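You operate a simulated robot arm through the tools that you are given. There is no shell and no other tool.

You run a simulated robot arm. Do the job below in one go: nothing can be reset, and whatever is moved stays where it is left.

## Task
Draw a window, size and soften it, and track it till TRACKED shows.
Fine: press SHAPE once; SIZE and SOFT each on its off-centre tick before TRACK, once; leave the other controls.
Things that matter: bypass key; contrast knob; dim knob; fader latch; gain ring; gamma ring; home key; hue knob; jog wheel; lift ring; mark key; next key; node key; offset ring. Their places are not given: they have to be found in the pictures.

The check looks at the end state, three seconds after you hand in, the way a careful person would. Anything else that was tipped, shoved, dropped, spilled or broken makes it a failure.

## Robot
A 6-joint arm with a two-finger parallel gripper, fixed in place. Base frame: the origin is on the floor under the middle of its stand, x ahead of it, y to its left, z up; the work surface is at about z = 74. Units: cm, degrees, N and s.
It reaches about 106.6 cm from its shoulder. Its first joint turns from -166.0 to 166.0 degrees. Payload 3.91 kg.
Tool frame: the origin (TCP) lies between the finger pads and is the grasp point; the fingertips stand 3 cm ahead of it; z points along the fingers, y is the line along which they close. The gripper opens to 11 cm. The fingers are 2 cm wide and 1 cm thick; the gripper's body (4.8 by 11.2 cm) begins 5.5 cm behind the TCP.
Orientation is that of the tool frame in the base frame, as a unit quaternion [w, x, y, z]. With the fingers straight down and closing along the base's y, the tool's x points along the base's -x, its y along +y and its z along -z.

## Interface
- The arm moves only by the tool apply_moves. Its argument "increments" is a list of rows, each an object of numbers (a shift or turn left out is 0, a gripper value left out holds the last): "dx", "dy", "dz": the shift along the base's x, y, z in units of 200 mm (1.0 is 200 mm); "wx", "wy", "wz": the turn, a rotation vector about the base's x, y, z in units of 45 degrees (1.0 is 45 degrees); "fingers": the closure, from 0 (fully open) to 1 (shut). In form: [{"dx": .., "dy": .., "dz": .., "wx": .., "wy": .., "wz": .., "fingers": ..}, ...]. A call has 1 to 20 rows; each row is the pose to reach, as a shift and turn from the pose commanded when the call began. A call with a number of a shift or a turn outside -1 to 1 is refused whole. Each row takes 0.2 s and may step no farther than 5 cm and 8.6 degrees from the row before; otherwise, or with a gripper value out of range, the whole call is refused. A pose out of reach is approached as far as the arm can. The call stops where the force on the tool passes 40 N (or 10 N more than at its start, if that is more) or the arm is blocked; 0.2 s more then pass. Each finger travels about 15.3 cm/s and halts on what it meets, pressing with about 45 N; the grip force reading is that of the motor and also rises with nothing between the fingers. The clock runs only during rows and for 0.2 s after the last one: add rows that repeat a pose to give the fingers time. The reply holds the time, the measured pose of the TCP, the force on the tool along the base axes, the opening and the grip force, in the units named above and with some noise, with the torque about the TCP (base axes, N m) and any sound that the robot's microphone picked up.
- Cameras (640 x 400 px; columns grow to the right, rows downward): "scene" is fixed at [5.02, -50.07, 154.72]; the picture's right is [-0.42, -0.91, 0.00], its down [-0.82, 0.38, -0.44] and it looks along [0.40, -0.18, -0.90] (base axes); focal length 336 px, centre (320, 200). "wrist" rides on the gripper at [7.2, 1.7, -10.3] in the tool frame; the picture's right is [-0.23, 0.97, 0.00], its down [-0.76, -0.18, -0.62] and it looks along [-0.61, -0.14, 0.78] (tool axes); focal length 222 px, centre (320, 200).
- snapshot(camera): a new picture of that camera. It takes no simulated time.
- measure_at(camera, pixels): there is no depth. For up to 12 entries [column, row, z] of the newest picture of that camera ("zoom" is the newest enlarged one), the place [x, y] in the base frame at which the ray of that pixel passes the height z, good to about 0.3 cm. It takes no simulated time.
- inspect(camera, box): a new picture of the part [left, top, right, bottom] of that camera's present view, enlarged. It takes no simulated time.
- hand_in(): hands the job in; it is judged then, once.

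Unless the task says otherwise, let go and move clear before handing in.

The tools are called after "Emit:" as name(argument=value, ...) on one line, values as JSON. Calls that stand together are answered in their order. apply_moves: Moves the arm, as the interface text tells. Its arguments: {"type":"object","properties":{"increments":{"type":"array","items":{"type":"object","properties":{"dx":{"type":"number"},"dy":{"type":"number"},"dz":{"type":"number"},"wx":{"type":"number"},"wy":{"type":"number"},"wz":{"type":"number"},"fingers":{"type":"number"}}}}},"required":["increments"]} The other tools are called the same way: snapshot (camera) takes a picture; measure_at (camera, pixels) gives the place at which the rays of pixels pass given heights; inspect (camera, box) takes an enlarged picture of a part of a camera's view; hand_in () hands the job in.

At the start:

```text
time: 0.0
position: [41.58, -48.63, 108.82]
ee_rot: [0.0, 0.0, 1.0, 0.0]
contact_force: [0.9, 0.0, -0.1]
ft_torque: [-0.01, -0.02, 0.05]
width: 11.03
gripper_force: 0.0
```

scene: 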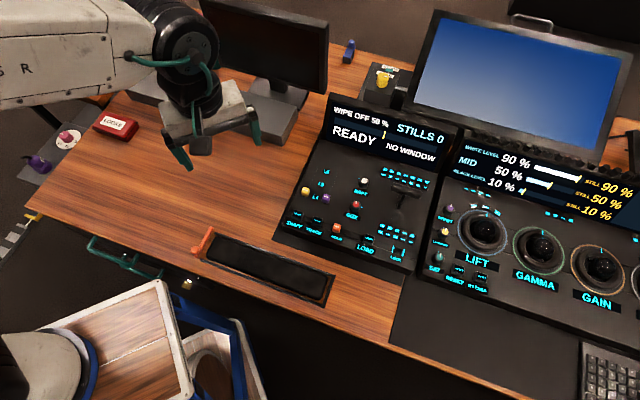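
wrist: 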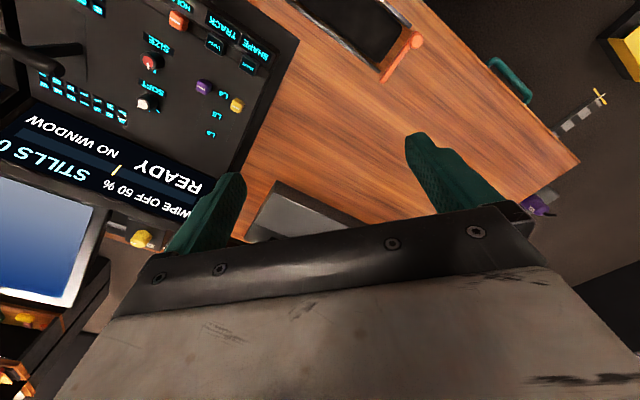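

The scene picture shows a panel with SHAPE/TRACK keys near (300,222), a red SIZE knob near (353,206) and a white SOFT knob near (362,182). I'll enlarge these areas in both cameras.

Emit:
inspect(camera="scene", box=[270, 150, 430, 270])

Emit:
inspect(camera="wrist", box=[20, 0, 300, 175])

```text
3.33 times, centred on (350, 210) of scene
```

zoom: 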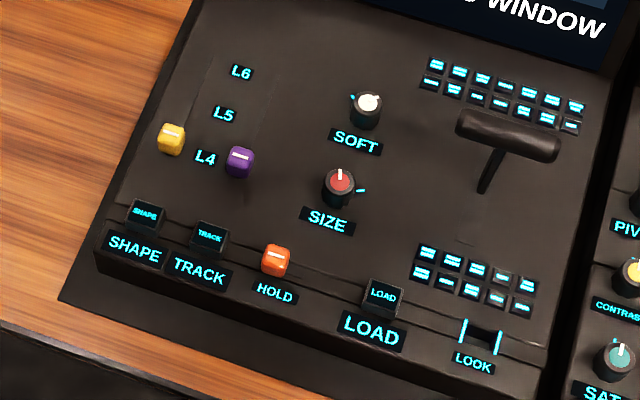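

```text
2.29 times, centred on (160, 88) of wrist
```

zoom: 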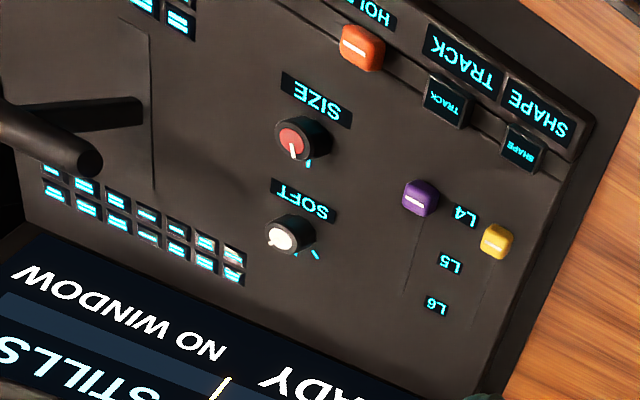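

The SIZE and SOFT knobs each have cyan ticks around them, which I need to see closer, so I'll zoom in tight on both.

Emit:
inspect(camera="scene", box=[338, 165, 386, 215])

Emit:
inspect(camera="wrist", box=[120, 30, 184, 120])

Emit:
inspect(camera="scene", box=[280, 190, 345, 240])

Emit:
snapshot(camera="scene")

```text
8.00 times, centred on (362, 190) of scene
```

zoom: 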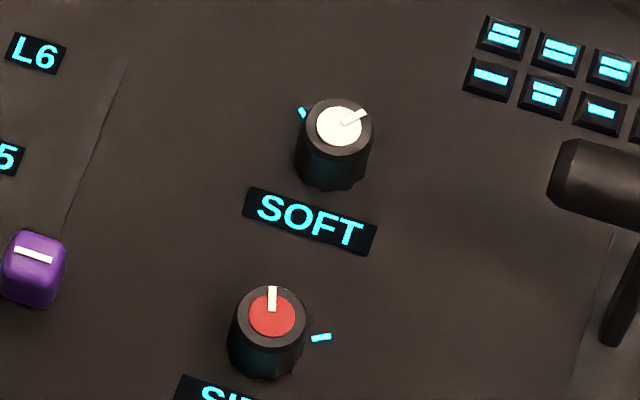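

```text
4.44 times, centred on (152, 75) of wrist
```

zoom: 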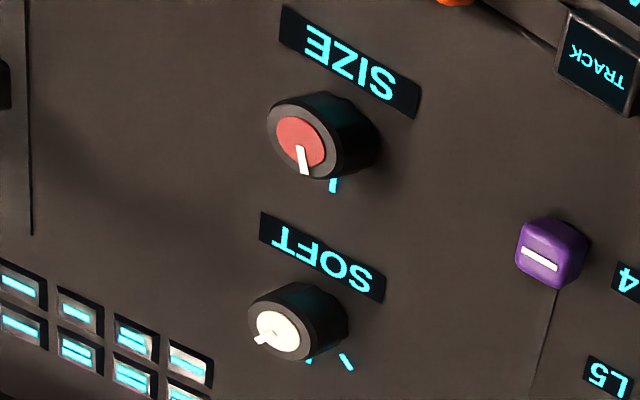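

```text
8.00 times, centred on (312, 215) of scene
```

zoom: 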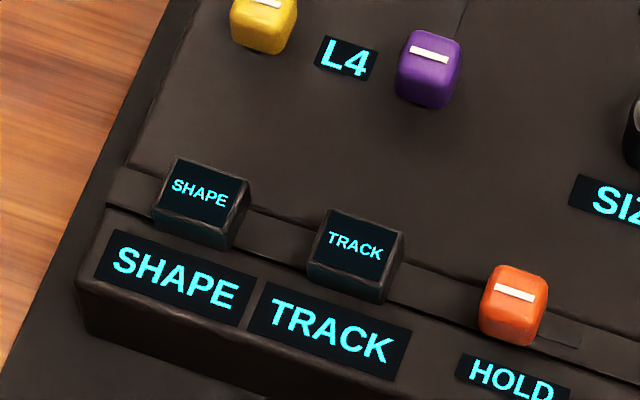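

```text
taken
```

scene: 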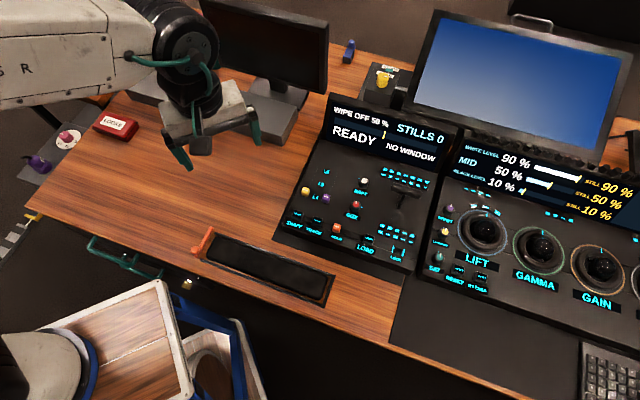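

I'll triangulate now: in the newest zoom, SHAPE key top is at (203,190) and TRACK key top at (355,245). I'll measure them at several heights, along with the full scene for panel corners.

Emit:
measure_at(camera="zoom", pixels=[[203, 190, 75], [203, 190, 85], [357, 245, 75], [357, 245, 85], [515, 293, 75], [515, 293, 85], [430, 55, 75], [430, 55, 85], [268, 5, 75], [268, 5, 85]])

Emit:
inspect(camera="wrist", box=[150, 0, 278, 80])

```text
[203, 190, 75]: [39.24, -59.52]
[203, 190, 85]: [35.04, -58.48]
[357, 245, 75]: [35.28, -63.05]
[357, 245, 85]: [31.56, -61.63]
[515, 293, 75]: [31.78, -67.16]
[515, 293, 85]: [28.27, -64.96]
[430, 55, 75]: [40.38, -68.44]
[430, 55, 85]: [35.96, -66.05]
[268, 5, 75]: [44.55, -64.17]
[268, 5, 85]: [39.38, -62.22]
```

```text
5.00 times, centred on (214, 40) of wrist
```

zoom: 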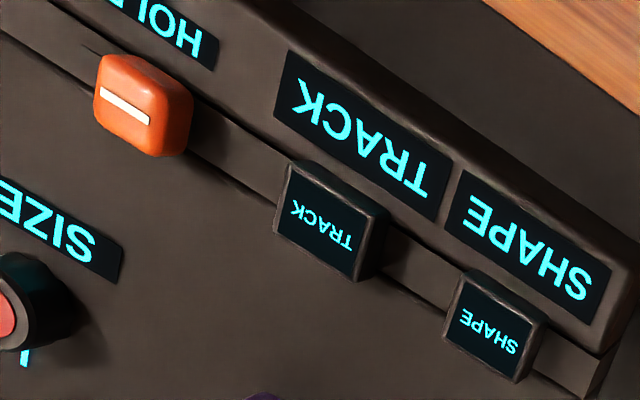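

The scene rays place SHAPE near x≈37, y≈-59, with the panel rotated about 45°. Next I'll measure the same keys in the wrist zoom: SHAPE top at (492,325), TRACK top at (324,222) and the HOLD cap at (145,105).

Emit:
measure_at(camera="zoom", pixels=[[491, 327, 75], [491, 327, 85], [324, 222, 75], [324, 222, 85], [126, 105, 75], [126, 105, 85]])

Emit:
inspect(camera="wrist", box=[120, 40, 184, 120])

```text
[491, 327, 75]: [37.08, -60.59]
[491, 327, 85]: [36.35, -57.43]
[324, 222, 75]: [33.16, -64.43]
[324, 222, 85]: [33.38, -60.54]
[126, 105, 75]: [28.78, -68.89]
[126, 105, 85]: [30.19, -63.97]
```

```text
5.00 times, centred on (152, 80) of wrist
```

zoom: 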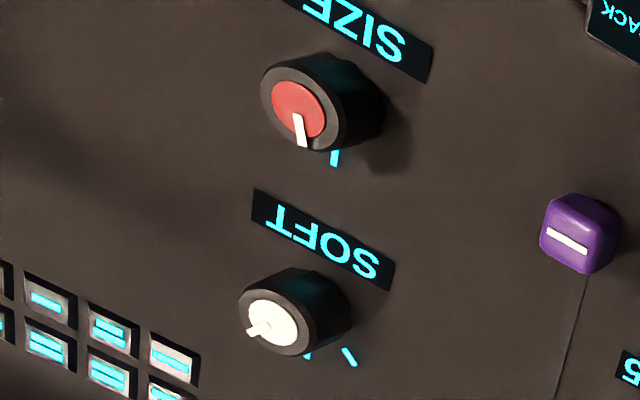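

SHAPE's top triangulates to about (36.7,-58.8,80.9) and TRACK's to (33.3,-62.3,80.4). Now I'll do the SIZE cap (298,109), SOFT cap (272,322) and their ticks in the wrist zoom, then the scene zoom.

Emit:
measure_at(camera="zoom", pixels=[[298, 109, 75], [298, 109, 85], [272, 322, 75], [272, 322, 85], [335, 158, 75], [335, 158, 85], [349, 357, 75], [349, 357, 85], [308, 355, 75], [308, 355, 85]])

Emit:
inspect(camera="scene", box=[338, 168, 386, 218])

```text
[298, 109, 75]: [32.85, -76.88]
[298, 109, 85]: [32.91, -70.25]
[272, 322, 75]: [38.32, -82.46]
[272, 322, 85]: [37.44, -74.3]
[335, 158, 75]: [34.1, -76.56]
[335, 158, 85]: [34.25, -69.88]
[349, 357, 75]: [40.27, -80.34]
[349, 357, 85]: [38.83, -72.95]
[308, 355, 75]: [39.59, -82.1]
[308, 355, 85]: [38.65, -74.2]
```

```text
8.00 times, centred on (362, 193) of scene
```

zoom: 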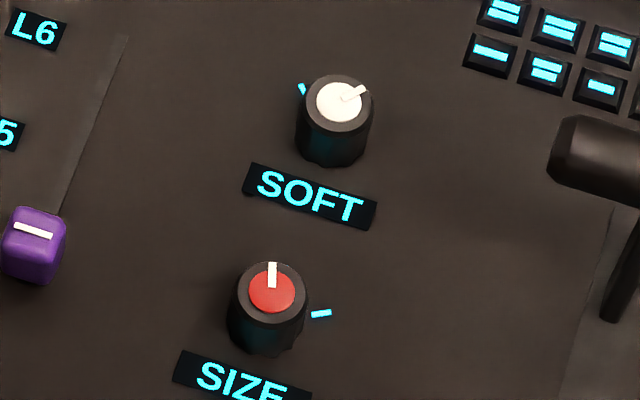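

Next I'll measure the caps in this scene zoom: SOFT cap (339,102), SIZE cap (272,292), SIZE tick (321,313), SOFT tick (302,88), SOFT pointer tip (368,90).

Emit:
measure_at(camera="zoom", pixels=[[272, 292, 75], [272, 292, 85], [339, 102, 75], [339, 102, 85], [321, 313, 75], [321, 313, 85], [302, 88, 75], [302, 88, 85], [310, 196, 75], [310, 196, 85]])

```text
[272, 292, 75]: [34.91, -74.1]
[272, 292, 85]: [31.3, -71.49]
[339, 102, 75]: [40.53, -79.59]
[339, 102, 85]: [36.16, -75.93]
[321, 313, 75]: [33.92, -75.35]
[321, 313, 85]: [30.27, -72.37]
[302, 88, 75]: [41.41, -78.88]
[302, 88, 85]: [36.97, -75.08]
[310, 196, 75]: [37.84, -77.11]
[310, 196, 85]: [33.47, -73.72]
```

SOFT is around (37.7,-77.3) and SIZE around (32.7,-72.5), both with tops at z≈81.3, and the panel looks flat at about 78.9. SIZE's off-centre tick sits to its right and SOFT's to its left. Before descending, I'll check the T-bar and the panel display.

Emit:
inspect(camera="scene", box=[320, 90, 460, 175])

Emit:
inspect(camera="scene", box=[370, 160, 450, 270])

Emit:
inspect(camera="scene", box=[190, 220, 340, 310])

Emit:
inspect(camera="scene", box=[420, 180, 640, 320])

```text
4.57 times, centred on (390, 132) of scene
```

zoom: 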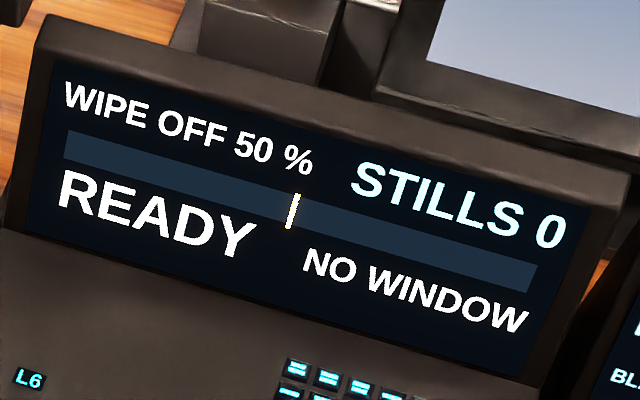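

```text
3.64 times, centred on (410, 215) of scene
```

zoom: 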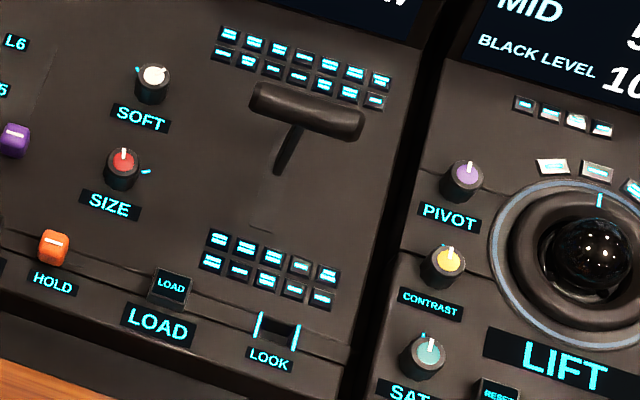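

```text
4.27 times, centred on (265, 265) of scene
```

zoom: 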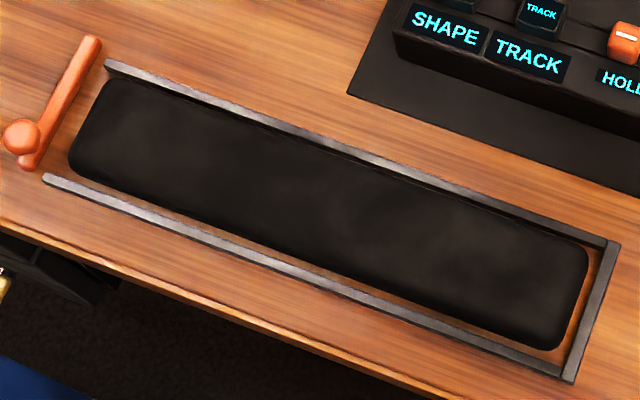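

```text
2.86 times, centred on (530, 250) of scene
```

zoom: 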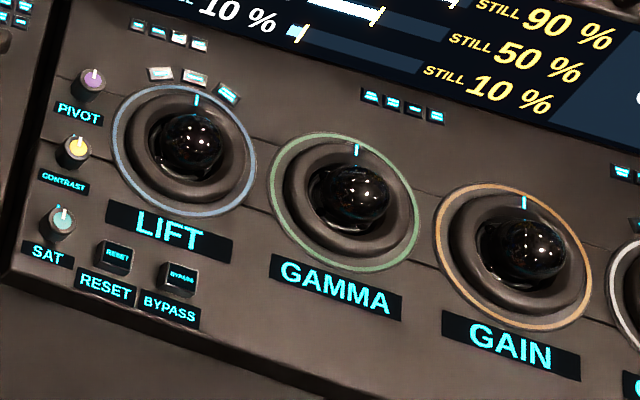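

The display reads "READY / NO WINDOW", and my geometry gives SIZE pointer ≈ -18° with its tick ≈ +50°, and SOFT pointer ≈ +44° with its tick ≈ -43°, measured from panel-up. Next I'll shut the fingers, turn -45° to line up with the panel and hover over SHAPE.

Emit:
apply_moves(increments=[{"dx": -0.04, "dy": -0.085, "dz": -0.14, "wz": -0.1667, "fingers": 1}, {"dx": -0.08, "dy": -0.17, "dz": -0.28, "wz": -0.3333, "fingers": 1}, {"dx": -0.12, "dy": -0.255, "dz": -0.42, "wz": -0.5, "fingers": 1}, {"dx": -0.163, "dy": -0.34, "dz": -0.56, "wz": -0.6667, "fingers": 1}, {"dx": -0.203, "dy": -0.425, "dz": -0.7, "wz": -0.8333, "fingers": 1}, {"dx": -0.244, "dy": -0.5085, "dz": -0.841, "wz": -1.0, "fingers": 1}, {"dx": -0.244, "dy": -0.5085, "dz": -0.841, "wz": -1.0, "fingers": 1}])

Emit:
snapshot(camera="wrist")

Emit:
snapshot(camera="scene")

```text
time: 1.6
position: [36.66, -58.83, 91.88]
ee_rot: [0.0, 0.383, 0.924, 0.001]
contact_force: [-0.5, -1.0, -0.7]
ft_torque: [0.02, -0.01, 0.02]
width: 0.0
gripper_force: 37.4
```

```text
taken
```

wrist: 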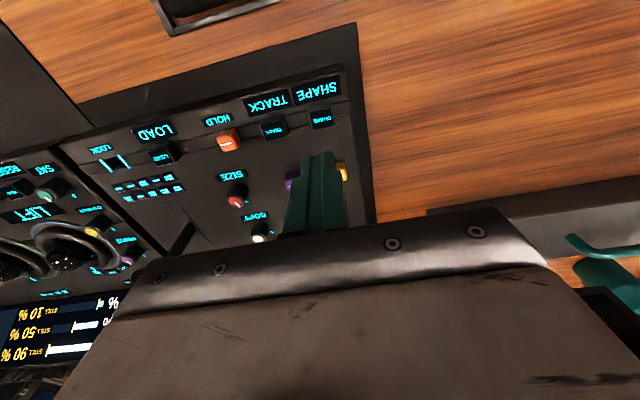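

```text
taken
```

scene: 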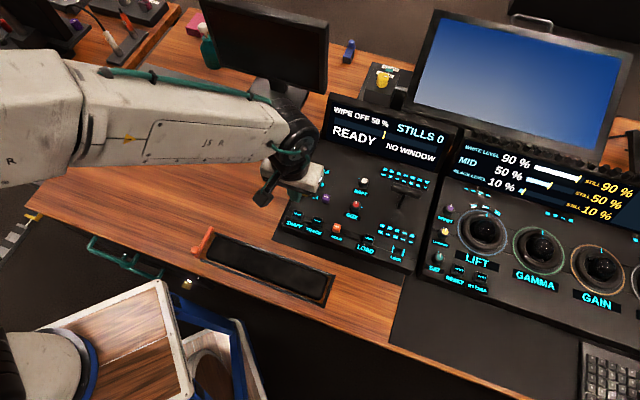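

The fingers hover over the panel at (315,190) in the wrist view, with the SHAPE key at about (321,118). I'll zoom here to refine the key positions.

Emit:
inspect(camera="wrist", box=[250, 70, 370, 145])

Emit:
measure_at(camera="wrist", pixels=[[321, 117, 80.9], [273, 130, 80.5], [235, 202, 81.3], [259, 239, 81.4]])

```text
5.33 times, centred on (310, 108) of wrist
```

zoom: 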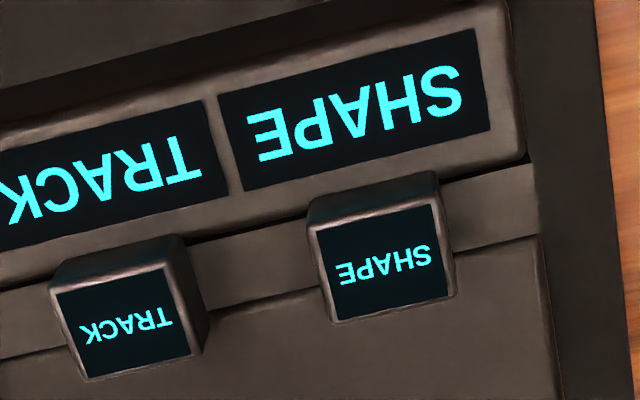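

```text
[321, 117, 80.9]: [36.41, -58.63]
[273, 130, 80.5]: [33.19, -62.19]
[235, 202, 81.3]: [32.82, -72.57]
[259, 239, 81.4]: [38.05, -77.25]
```

In the zoom, the SHAPE top centre is at (383,262) and TRACK at (128,323). I'll measure both at key-top height for a refined aim.

Emit:
measure_at(camera="zoom", pixels=[[383, 262, 80.9], [383, 262, 80.4], [128, 322, 80.5], [313, 205, 80.7], [440, 205, 80.7], [450, 297, 80.7], [330, 322, 80.7]])

```text
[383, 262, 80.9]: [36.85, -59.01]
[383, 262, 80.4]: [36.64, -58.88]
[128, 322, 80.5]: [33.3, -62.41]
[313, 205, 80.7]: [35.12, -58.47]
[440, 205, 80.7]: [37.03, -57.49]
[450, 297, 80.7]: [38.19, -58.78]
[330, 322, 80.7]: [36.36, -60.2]
```

SHAPE's centre comes out at (36.7,-58.75), right below the TCP. I'll descend so the fingertips stop about 0.6 cm above the key, then check.

Emit:
apply_moves(increments=[{"dz": -0.15, "fingers": 1}, {"dz": -0.28, "fingers": 1}, {"dz": -0.364, "fingers": 1}, {"dz": -0.364, "fingers": 1}])

Emit:
inspect(camera="wrist", box=[240, 90, 400, 200])

Emit:
inspect(camera="scene", box=[260, 140, 380, 240])

```text
time: 2.6
position: [36.59, -58.87, 84.62]
ee_rot: [0.0, 0.383, 0.924, 0.0]
contact_force: [-0.6, -0.2, -0.4]
ft_torque: [0.02, 0.01, 0.0]
width: 0.0
gripper_force: 37.6
```

```text
3.64 times, centred on (320, 145) of wrist
```

zoom: 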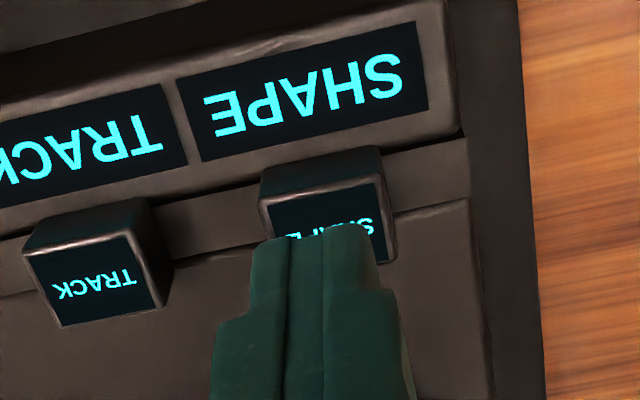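

```text
4.00 times, centred on (320, 190) of scene
```

zoom: 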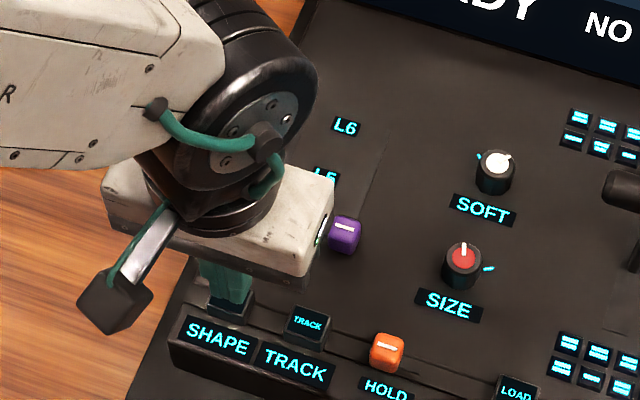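

The fingertips sit squarely over the SHAPE key in the wrist zoom at (320,240). I'll lower in 1 mm steps toward contact and watch the force and sound.

Emit:
apply_moves(increments=[{"dz": -0.01}, {"dz": -0.02}, {"dz": -0.03}, {"dz": -0.036}, {"dz": -0.036}])

Emit:
inspect(camera="scene", box=[320, 90, 460, 175])

```text
time: 3.8
position: [36.63, -58.86, 83.87]
ee_rot: [0.0, 0.383, 0.924, 0.0]
contact_force: [0.1, 0.3, 0.3]
ft_torque: [0.0, 0.03, -0.01]
width: 0.02
gripper_force: 37.5
```

```text
4.57 times, centred on (390, 132) of scene
```

zoom: 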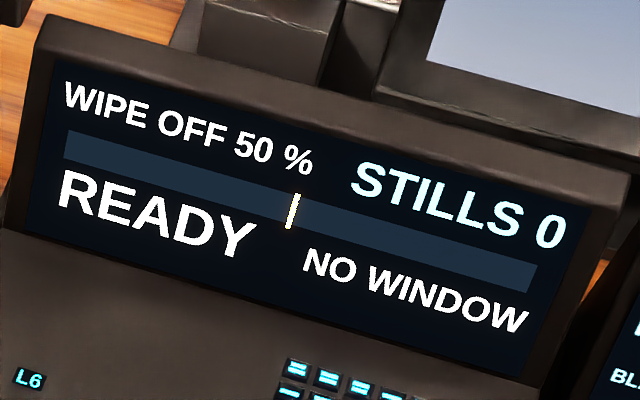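

No contact yet at TCP 83.87, and the display still says NO WINDOW. I'll continue down in small steps.

Emit:
apply_moves(increments=[{"dz": -0.005}, {"dz": -0.01}, {"dz": -0.015}, {"dz": -0.02}])

Emit:
inspect(camera="scene", box=[320, 90, 460, 175])

Emit:
inspect(camera="wrist", box=[240, 90, 400, 200])

```text
time: 4.8
position: [36.59, -58.93, 83.62]
ee_rot: [0.0, 0.383, 0.924, -0.001]
contact_force: [0.7, -0.4, -0.7]
ft_torque: [-0.03, 0.01, 0.02]
width: 0.0
gripper_force: 37.5
```

```text
4.57 times, centred on (390, 132) of scene
```

zoom: 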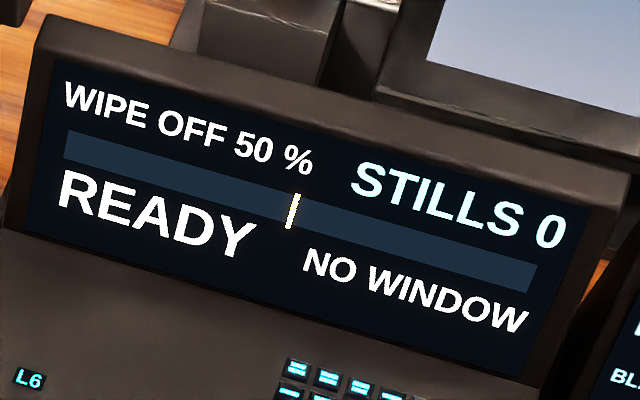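

```text
3.64 times, centred on (320, 145) of wrist
```

zoom: 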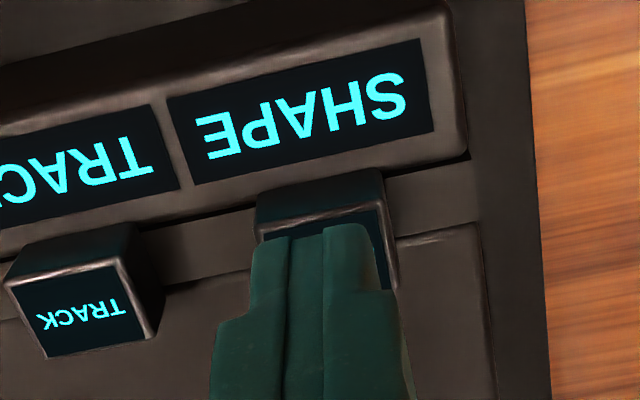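

Still no force at TCP 83.62, and the key's front face in the wrist zoom shows the tips are just above it. I'll continue in 1 mm steps.

Emit:
apply_moves(increments=[{"dz": -0.005}, {"dz": -0.01}, {"dz": -0.015}, {"dz": -0.015}])

Emit:
inspect(camera="scene", box=[320, 90, 460, 175])

Emit:
inspect(camera="wrist", box=[240, 90, 400, 200])

```text
time: 5.8
position: [36.61, -58.83, 83.19]
ee_rot: [0.0, 0.382, 0.924, 0.0]
contact_force: [-1.0, -0.1, 1.9]
ft_torque: [0.03, -0.01, 0.0]
width: 0.0
gripper_force: 37.4
```

```text
4.57 times, centred on (390, 132) of scene
```

zoom: 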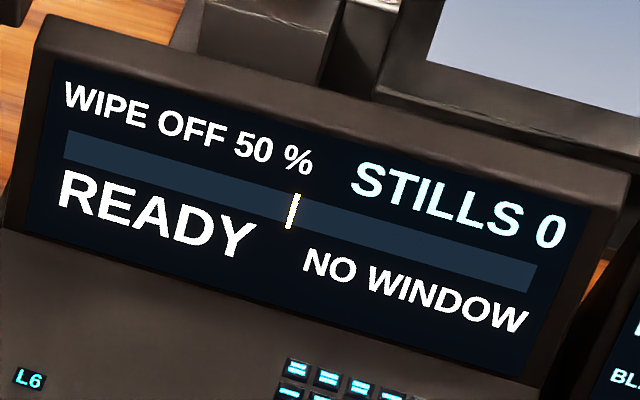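

```text
3.64 times, centred on (320, 145) of wrist
```

zoom: 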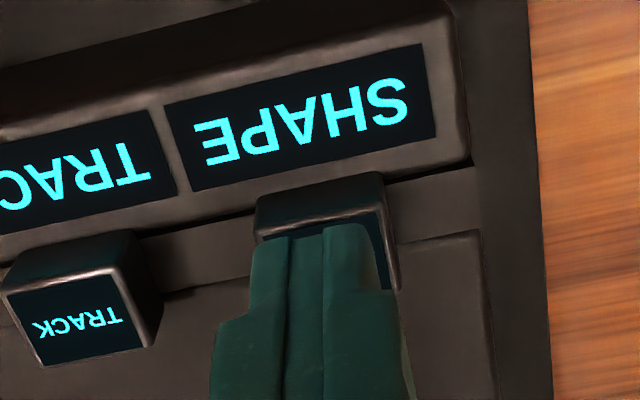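

Contact has just begun (Fz 1.9 N), so the key top is at about 80.25. I'll press further in 1 mm steps.

Emit:
apply_moves(increments=[{"dz": -0.005}, {"dz": -0.01}, {"dz": -0.01}])

Emit:
inspect(camera="scene", box=[320, 90, 460, 175])

```text
time: 6.6
position: [36.69, -58.88, 83.18]
ee_rot: [0.0, 0.383, 0.924, 0.0]
contact_force: [-1.6, 0.8, 2.5]
ft_torque: [0.03, 0.0, -0.02]
width: 0.01
gripper_force: 38.2
heard: click
```

```text
4.57 times, centred on (390, 132) of scene
```

zoom: 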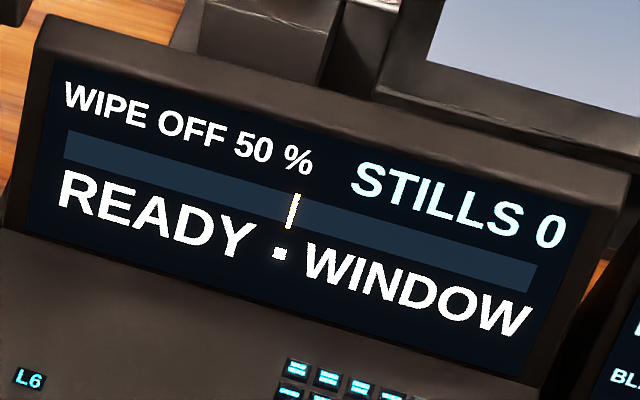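

A click was heard and the display now reads "READY ▪ WINDOW", so SHAPE registered once. I'll lift straight up in one clean motion.

Emit:
apply_moves(increments=[{"dz": 0.1}, {"dz": 0.3}, {"dz": 0.5}, {"dz": 0.6}, {"dz": 0.6}])

Emit:
inspect(camera="scene", box=[320, 90, 460, 175])

```text
time: 7.8
position: [36.66, -58.86, 95.08]
ee_rot: [0.001, 0.383, 0.924, -0.001]
contact_force: [-0.3, 0.7, -0.7]
ft_torque: [0.04, 0.04, 0.02]
width: 0.0
gripper_force: 37.5
```

```text
4.57 times, centred on (390, 132) of scene
```

zoom: 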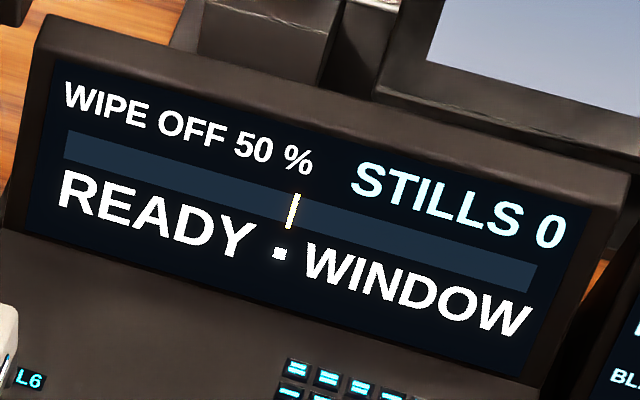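

The window is drawn and the arm is clear. Next I'll move above SIZE at (32.75,-72.55), yaw to about -11° so there's room to turn -68°, and open the fingers to about 5 cm for a closer look.

Emit:
apply_moves(increments=[{"dx": -0.04, "dy": -0.137, "wz": 0.151, "fingers": 0.55}, {"dx": -0.08, "dy": -0.274, "wz": 0.302, "fingers": 0.55}, {"dx": -0.12, "dy": -0.411, "wz": 0.453, "fingers": 0.55}, {"dx": -0.16, "dy": -0.548, "wz": 0.604, "fingers": 0.55}, {"dx": -0.1975, "dy": -0.685, "wz": 0.7556, "fingers": 0.55}, {"dx": -0.1975, "dy": -0.685, "wz": 0.7556, "fingers": 0.55}])

Emit:
snapshot(camera="wrist")

Emit:
snapshot(camera="scene")

```text
time: 9.2
position: [32.61, -72.39, 94.98]
ee_rot: [-0.001, 0.096, 0.995, 0.0]
contact_force: [-0.8, -0.9, -0.2]
ft_torque: [-0.02, 0.03, 0.01]
width: 4.95
gripper_force: 0.1
```

```text
taken
```

wrist: 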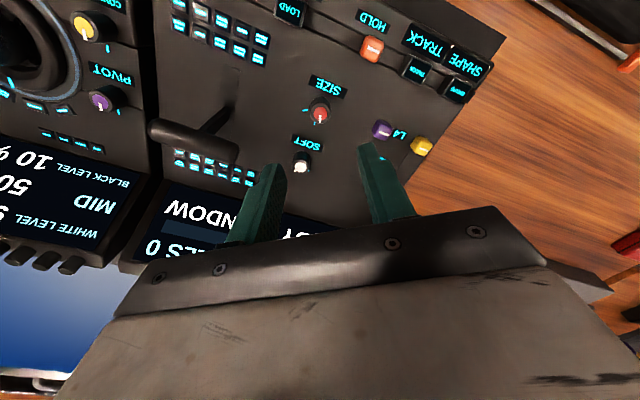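

```text
taken
```

scene: 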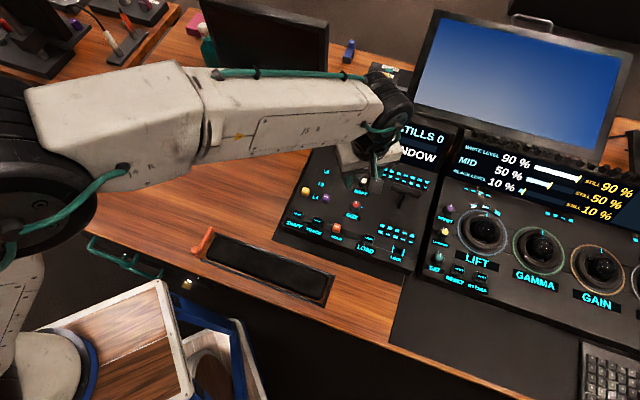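

The wrist picture now shows SIZE at (320,112) and SOFT at (301,165) between the open fingers. I'll zoom in on both knobs in the wrist camera.

Emit:
inspect(camera="wrist", box=[295, 90, 345, 130])

Emit:
inspect(camera="scene", box=[335, 165, 391, 215])

Emit:
inspect(camera="wrist", box=[270, 90, 360, 180])

```text
10.00 times, centred on (320, 110) of wrist
```

zoom: 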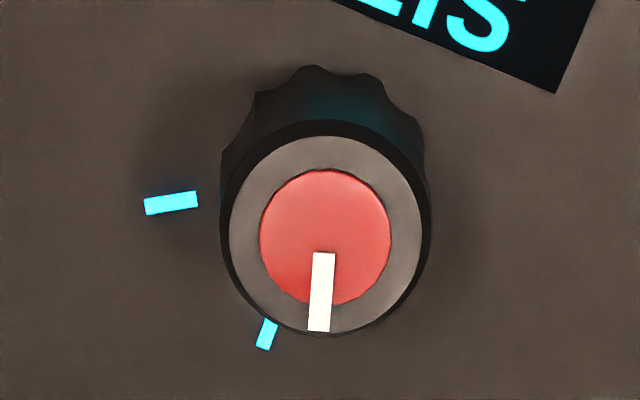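

```text
8.00 times, centred on (363, 190) of scene
```

zoom: 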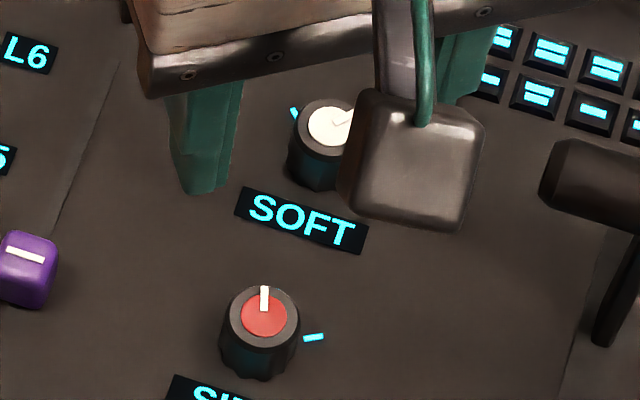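

```text
4.44 times, centred on (315, 135) of wrist
```

zoom: 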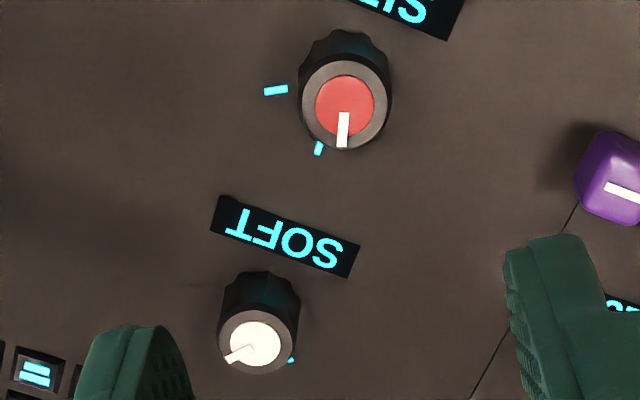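

This gives a clear view: SIZE has a centre tick at (267,335) and an off-centre tick at (171,203) in the 10x zoom. I'll retake that zoom to measure the cap, pointer and ticks.

Emit:
inspect(camera="wrist", box=[295, 90, 345, 130])

Emit:
measure_at(camera="zoom", pixels=[[325, 236, 81.3], [325, 236, 79], [318, 330, 81.3], [144, 207, 78.6], [198, 199, 78.6], [262, 348, 78.6], [272, 318, 78.6], [144, 207, 79.2], [198, 199, 79.2], [262, 348, 79.2], [272, 318, 79.2]])

```text
10.00 times, centred on (320, 110) of wrist
```

zoom: 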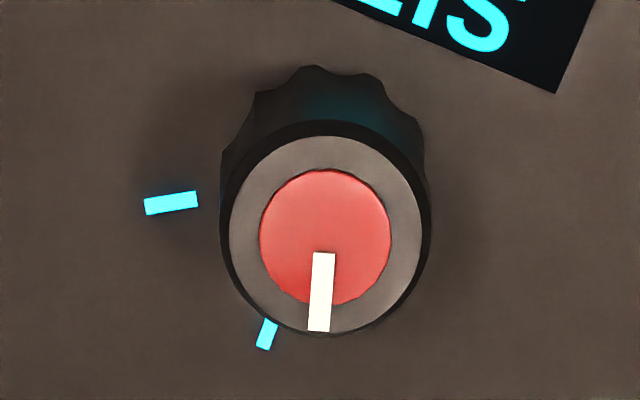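

```text
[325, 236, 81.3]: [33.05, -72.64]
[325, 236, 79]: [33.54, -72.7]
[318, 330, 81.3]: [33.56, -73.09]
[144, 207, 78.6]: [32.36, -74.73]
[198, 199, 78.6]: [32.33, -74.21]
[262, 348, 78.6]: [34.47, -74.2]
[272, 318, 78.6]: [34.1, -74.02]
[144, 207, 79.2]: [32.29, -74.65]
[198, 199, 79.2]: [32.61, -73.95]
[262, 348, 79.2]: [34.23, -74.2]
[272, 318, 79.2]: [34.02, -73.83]
```

By my estimate SIZE's tick is about +57 to +62° and its pointer about -17°. To remove parallax I'll place the wrist camera vertically over SIZE, so it appears near pixel (320,23), staying high at z≈100.

Emit:
apply_moves(increments=[{"dx": 0.1, "dy": -0.04, "dz": 0.1}, {"dx": 0.2, "dy": -0.09, "dz": 0.18}, {"dx": 0.3495, "dy": -0.1495, "dz": 0.245}, {"dx": 0.3495, "dy": -0.1495, "dz": 0.245}])

Emit:
snapshot(camera="wrist")

Emit:
inspect(camera="wrist", box=[295, 5, 345, 45])

Emit:
inspect(camera="wrist", box=[280, 50, 330, 90])

```text
time: 10.2
position: [39.67, -75.55, 99.89]
ee_rot: [0.0, 0.097, 0.995, 0.0]
contact_force: [0.2, -0.4, -0.3]
ft_torque: [0.0, 0.01, 0.02]
width: 4.94
gripper_force: 0.0
```

```text
taken
```

wrist: 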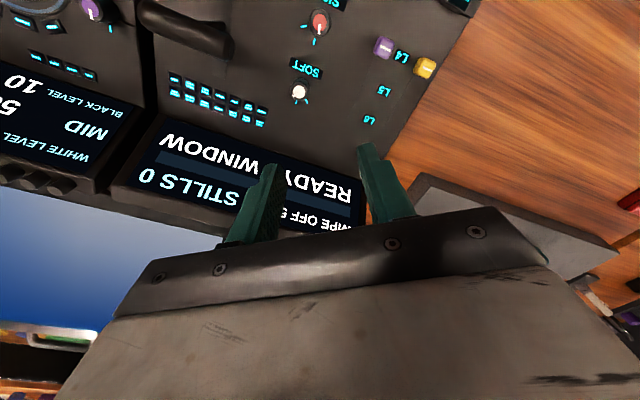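

```text
10.00 times, centred on (320, 25) of wrist
```

zoom: 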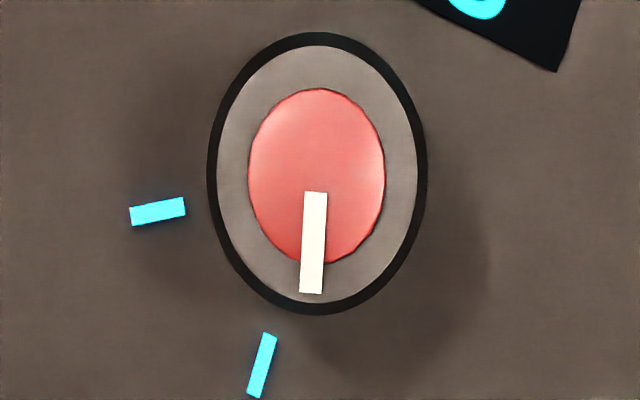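

```text
10.00 times, centred on (305, 70) of wrist
```

zoom: 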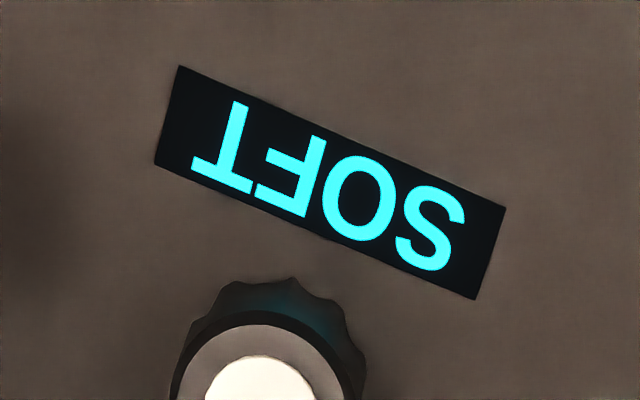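

SIZE is now seen straight from above: the pointer is 3.7° left of image-down, the centre tick 20.2° and the off-centre tick 79.7°. SIZE therefore needs about 76° clockwise. I'll measure the knob axis here, where height barely matters.

Emit:
inspect(camera="wrist", box=[295, 5, 345, 45])

Emit:
measure_at(camera="zoom", pixels=[[317, 174, 81.0], [317, 174, 80.0], [317, 174, 79.0], [207, 174, 81.0], [427, 174, 81.0], [317, 33, 81.0], [317, 315, 81.0], [262, 365, 78.7], [157, 211, 78.7], [311, 294, 81.0], [372, 17, 78.7], [477, 171, 78.7]])

```text
10.00 times, centred on (320, 25) of wrist
```

zoom: 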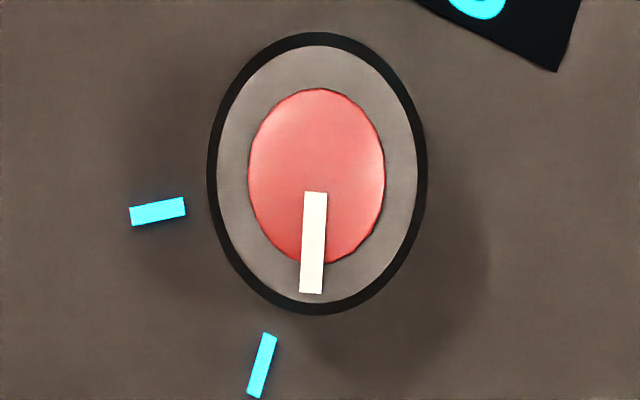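

```text
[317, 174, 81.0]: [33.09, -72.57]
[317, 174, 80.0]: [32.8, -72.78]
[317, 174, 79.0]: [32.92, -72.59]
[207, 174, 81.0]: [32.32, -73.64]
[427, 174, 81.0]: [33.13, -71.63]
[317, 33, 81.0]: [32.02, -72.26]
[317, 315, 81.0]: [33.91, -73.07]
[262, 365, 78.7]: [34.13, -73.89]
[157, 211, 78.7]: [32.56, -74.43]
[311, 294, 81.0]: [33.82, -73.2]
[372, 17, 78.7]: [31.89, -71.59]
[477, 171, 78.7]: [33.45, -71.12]
```

The averaged SIZE axis is about (32.95,-72.55). I'll move back over it at z=95 and then descend to fingertips about 1 cm above the cap for a look.

Emit:
apply_moves(increments=[{"dx": -0.17, "dy": 0.07, "dz": -0.1}, {"dx": -0.3395, "dy": 0.147, "dz": -0.2}, {"dx": -0.3395, "dy": 0.147, "dz": -0.4}, {"dx": -0.3395, "dy": 0.147, "dz": -0.6}, {"dx": -0.3395, "dy": 0.147, "dz": -0.74}, {"dx": -0.3395, "dy": 0.147, "dz": -0.74}])

Emit:
inspect(camera="wrist", box=[240, 90, 400, 200])

Emit:
inspect(camera="scene", box=[310, 150, 400, 220])

```text
time: 11.6
position: [32.88, -72.61, 85.1]
ee_rot: [0.0, 0.096, 0.995, -0.001]
contact_force: [-0.4, -0.1, 0.7]
ft_torque: [0.02, 0.01, -0.01]
width: 4.95
gripper_force: 0.1
```

```text
3.64 times, centred on (320, 145) of wrist
```

zoom: 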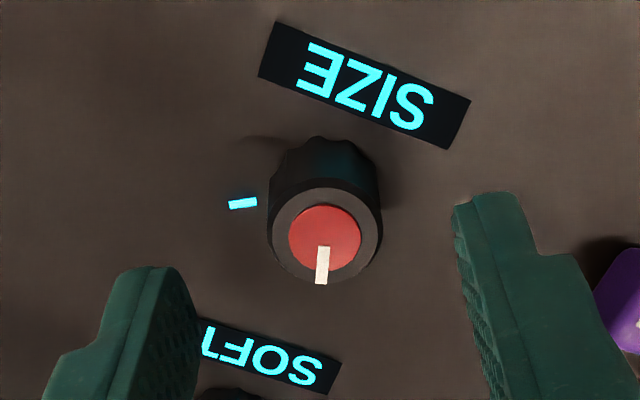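

```text
5.71 times, centred on (355, 185) of scene
```

zoom: 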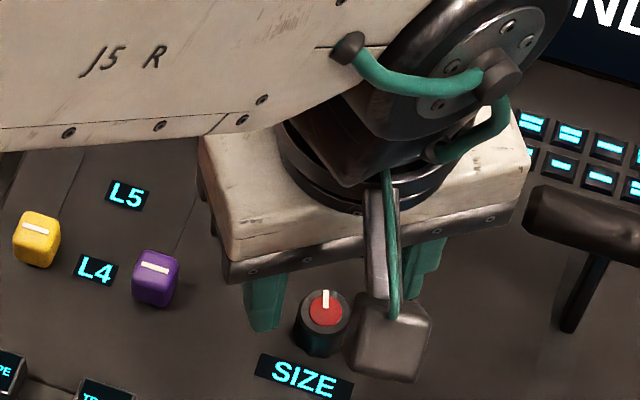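

The cap centre (325,237) is within about 1 mm of the predicted grasp line (320,237). I'll nudge +y 0.8 mm and descend slowly to TCP ≈82.6 with the fingers still open.

Emit:
apply_moves(increments=[{"dy": 0.004, "dz": -0.04}, {"dy": 0.004, "dz": -0.08}, {"dy": 0.004, "dz": -0.11}, {"dy": 0.004, "dz": -0.13}, {"dy": 0.004, "dz": -0.13}])

Emit:
inspect(camera="wrist", box=[240, 90, 400, 200])

Emit:
inspect(camera="scene", box=[310, 150, 400, 220])

```text
time: 12.8
position: [32.98, -72.64, 82.48]
ee_rot: [0.001, 0.096, 0.995, 0.0]
contact_force: [0.6, -0.6, -0.2]
ft_torque: [0.04, 0.0, -0.03]
width: 4.98
gripper_force: 0.1
```

```text
3.64 times, centred on (320, 145) of wrist
```

zoom: 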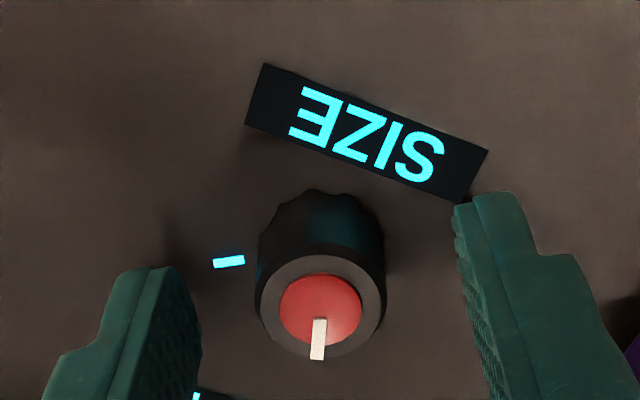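

```text
5.71 times, centred on (355, 185) of scene
```

zoom: 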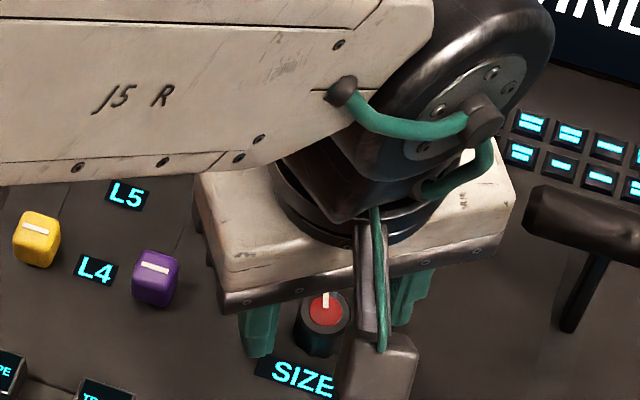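

The knob is centred between the pads (cap at (320,306)) with no contact force. I'll close on it now, holding the pose.

Emit:
apply_moves(increments=[{"fingers": 0.75}, {"fingers": 0.85}, {"fingers": 1}, {"fingers": 1}])

Emit:
inspect(camera="wrist", box=[240, 90, 400, 200])

```text
time: 13.8
position: [32.85, -72.57, 82.57]
ee_rot: [0.0, 0.095, 0.995, 0.0]
contact_force: [0.1, 4.5, 0.2]
ft_torque: [0.14, 0.07, -0.04]
width: 2.19
gripper_force: 44.8
```

```text
3.64 times, centred on (320, 145) of wrist
```

zoom: 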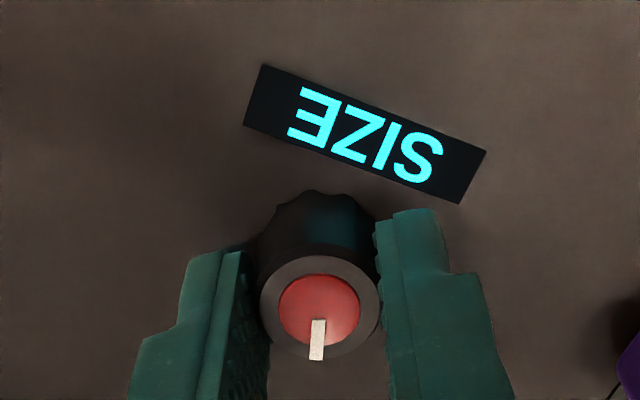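

The grip is firm (width 2.19 cm, 44.8 N). I'll turn clockwise 40° first in 6 steps and check how the pointer follows.

Emit:
apply_moves(increments=[{"wz": -0.148}, {"wz": -0.296}, {"wz": -0.444}, {"wz": -0.593}, {"wz": -0.741}, {"wz": -0.889}, {"wz": -0.889}])

Emit:
inspect(camera="wrist", box=[240, 90, 400, 200])

Emit:
inspect(camera="scene", box=[310, 150, 400, 220])

Emit:
inspect(camera="scene", box=[320, 90, 460, 175])

```text
time: 15.4
position: [32.99, -72.55, 82.49]
ee_rot: [0.0, 0.432, 0.902, 0.0]
contact_force: [-0.6, -4.2, -3.1]
ft_torque: [0.0, 0.09, 0.04]
width: 2.2
gripper_force: 45.4
```

```text
3.64 times, centred on (320, 145) of wrist
```

zoom: 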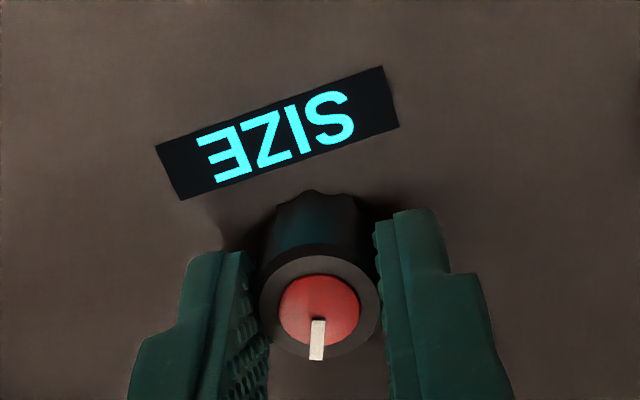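

```text
5.71 times, centred on (355, 185) of scene
```

zoom: 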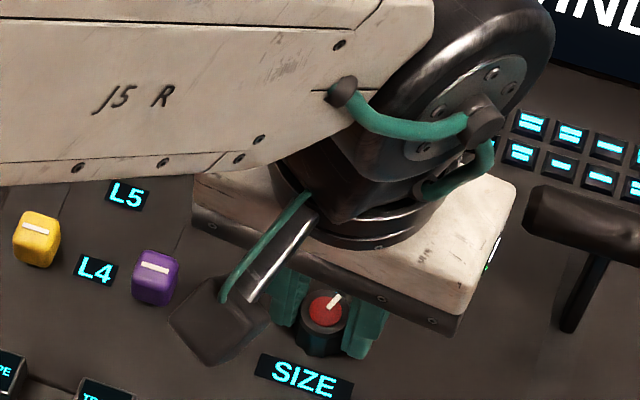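

```text
4.57 times, centred on (390, 132) of scene
```

zoom: 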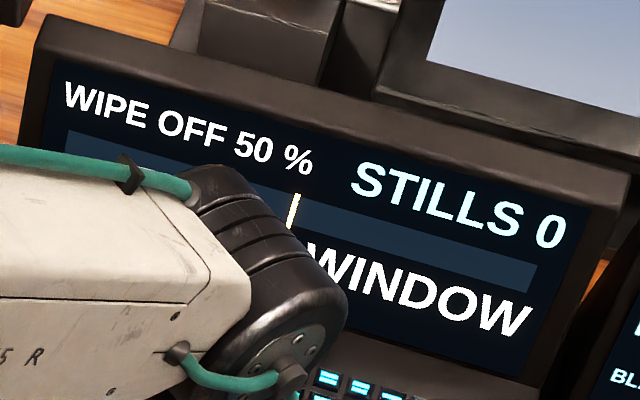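

The pointer followed the gripper without slip (still at (317,340) in the wrist frame). I'll turn the remaining 36° clockwise.

Emit:
apply_moves(increments=[{"wz": -0.16}, {"wz": -0.32}, {"wz": -0.48}, {"wz": -0.64}, {"wz": -0.8}, {"wz": -0.8}, {"wz": -0.8}])

Emit:
inspect(camera="wrist", box=[240, 90, 400, 200])

Emit:
inspect(camera="scene", box=[310, 150, 400, 220])

```text
time: 17.0
position: [32.88, -72.59, 82.54]
ee_rot: [0.001, 0.689, 0.725, 0.0]
contact_force: [-2.0, -5.1, -1.0]
ft_torque: [-0.08, 0.04, -0.02]
width: 2.22
gripper_force: 45.1
```

```text
3.64 times, centred on (320, 145) of wrist
```

zoom: 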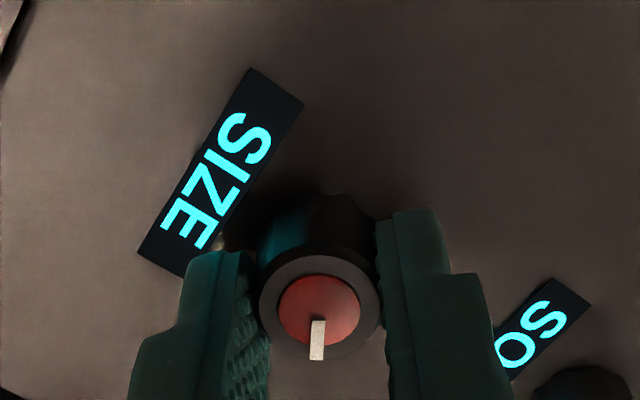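

```text
5.71 times, centred on (355, 185) of scene
```

zoom: 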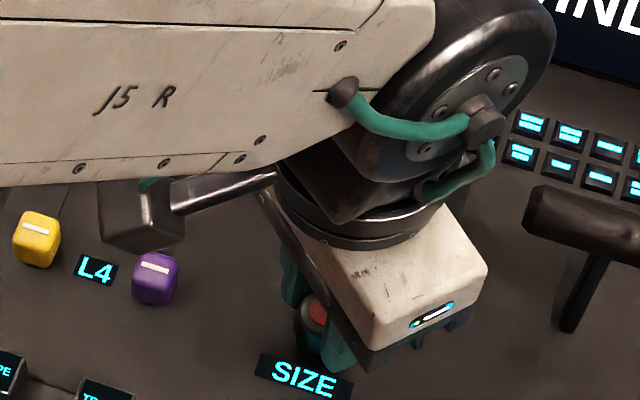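

Gripper yaw is now about -87° and the pointer has followed it. I'll open to about 5 cm, pause, and lift straight up.

Emit:
apply_moves(increments=[{"fingers": 0.7}, {"fingers": 0.55}, {"fingers": 0.55}, {"dz": 0.1, "fingers": 0.55}, {"dz": 0.3, "fingers": 0.55}, {"dz": 0.5, "fingers": 0.55}, {"dz": 0.62, "fingers": 0.55}, {"dz": 0.62, "fingers": 0.55}])

Emit:
snapshot(camera="wrist")

Emit:
inspect(camera="scene", box=[310, 150, 400, 220])

```text
time: 18.8
position: [32.88, -72.35, 94.78]
ee_rot: [-0.001, 0.688, 0.725, -0.001]
contact_force: [-0.1, 0.0, 1.0]
ft_torque: [0.01, -0.02, 0.02]
width: 4.97
gripper_force: 0.1
```

```text
taken
```

wrist: 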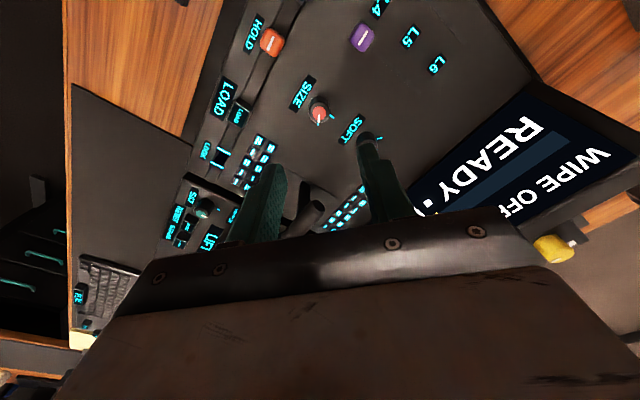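

```text
5.71 times, centred on (355, 185) of scene
```

zoom: 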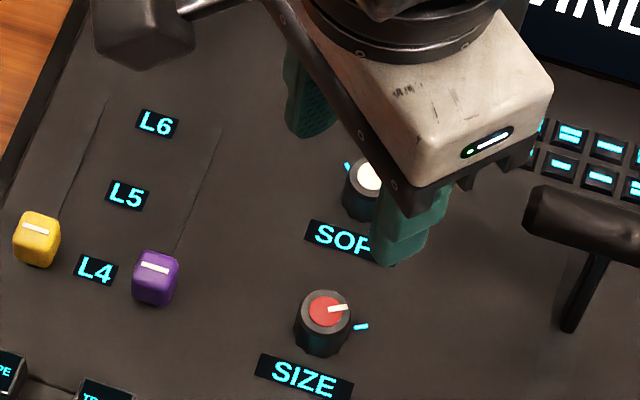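

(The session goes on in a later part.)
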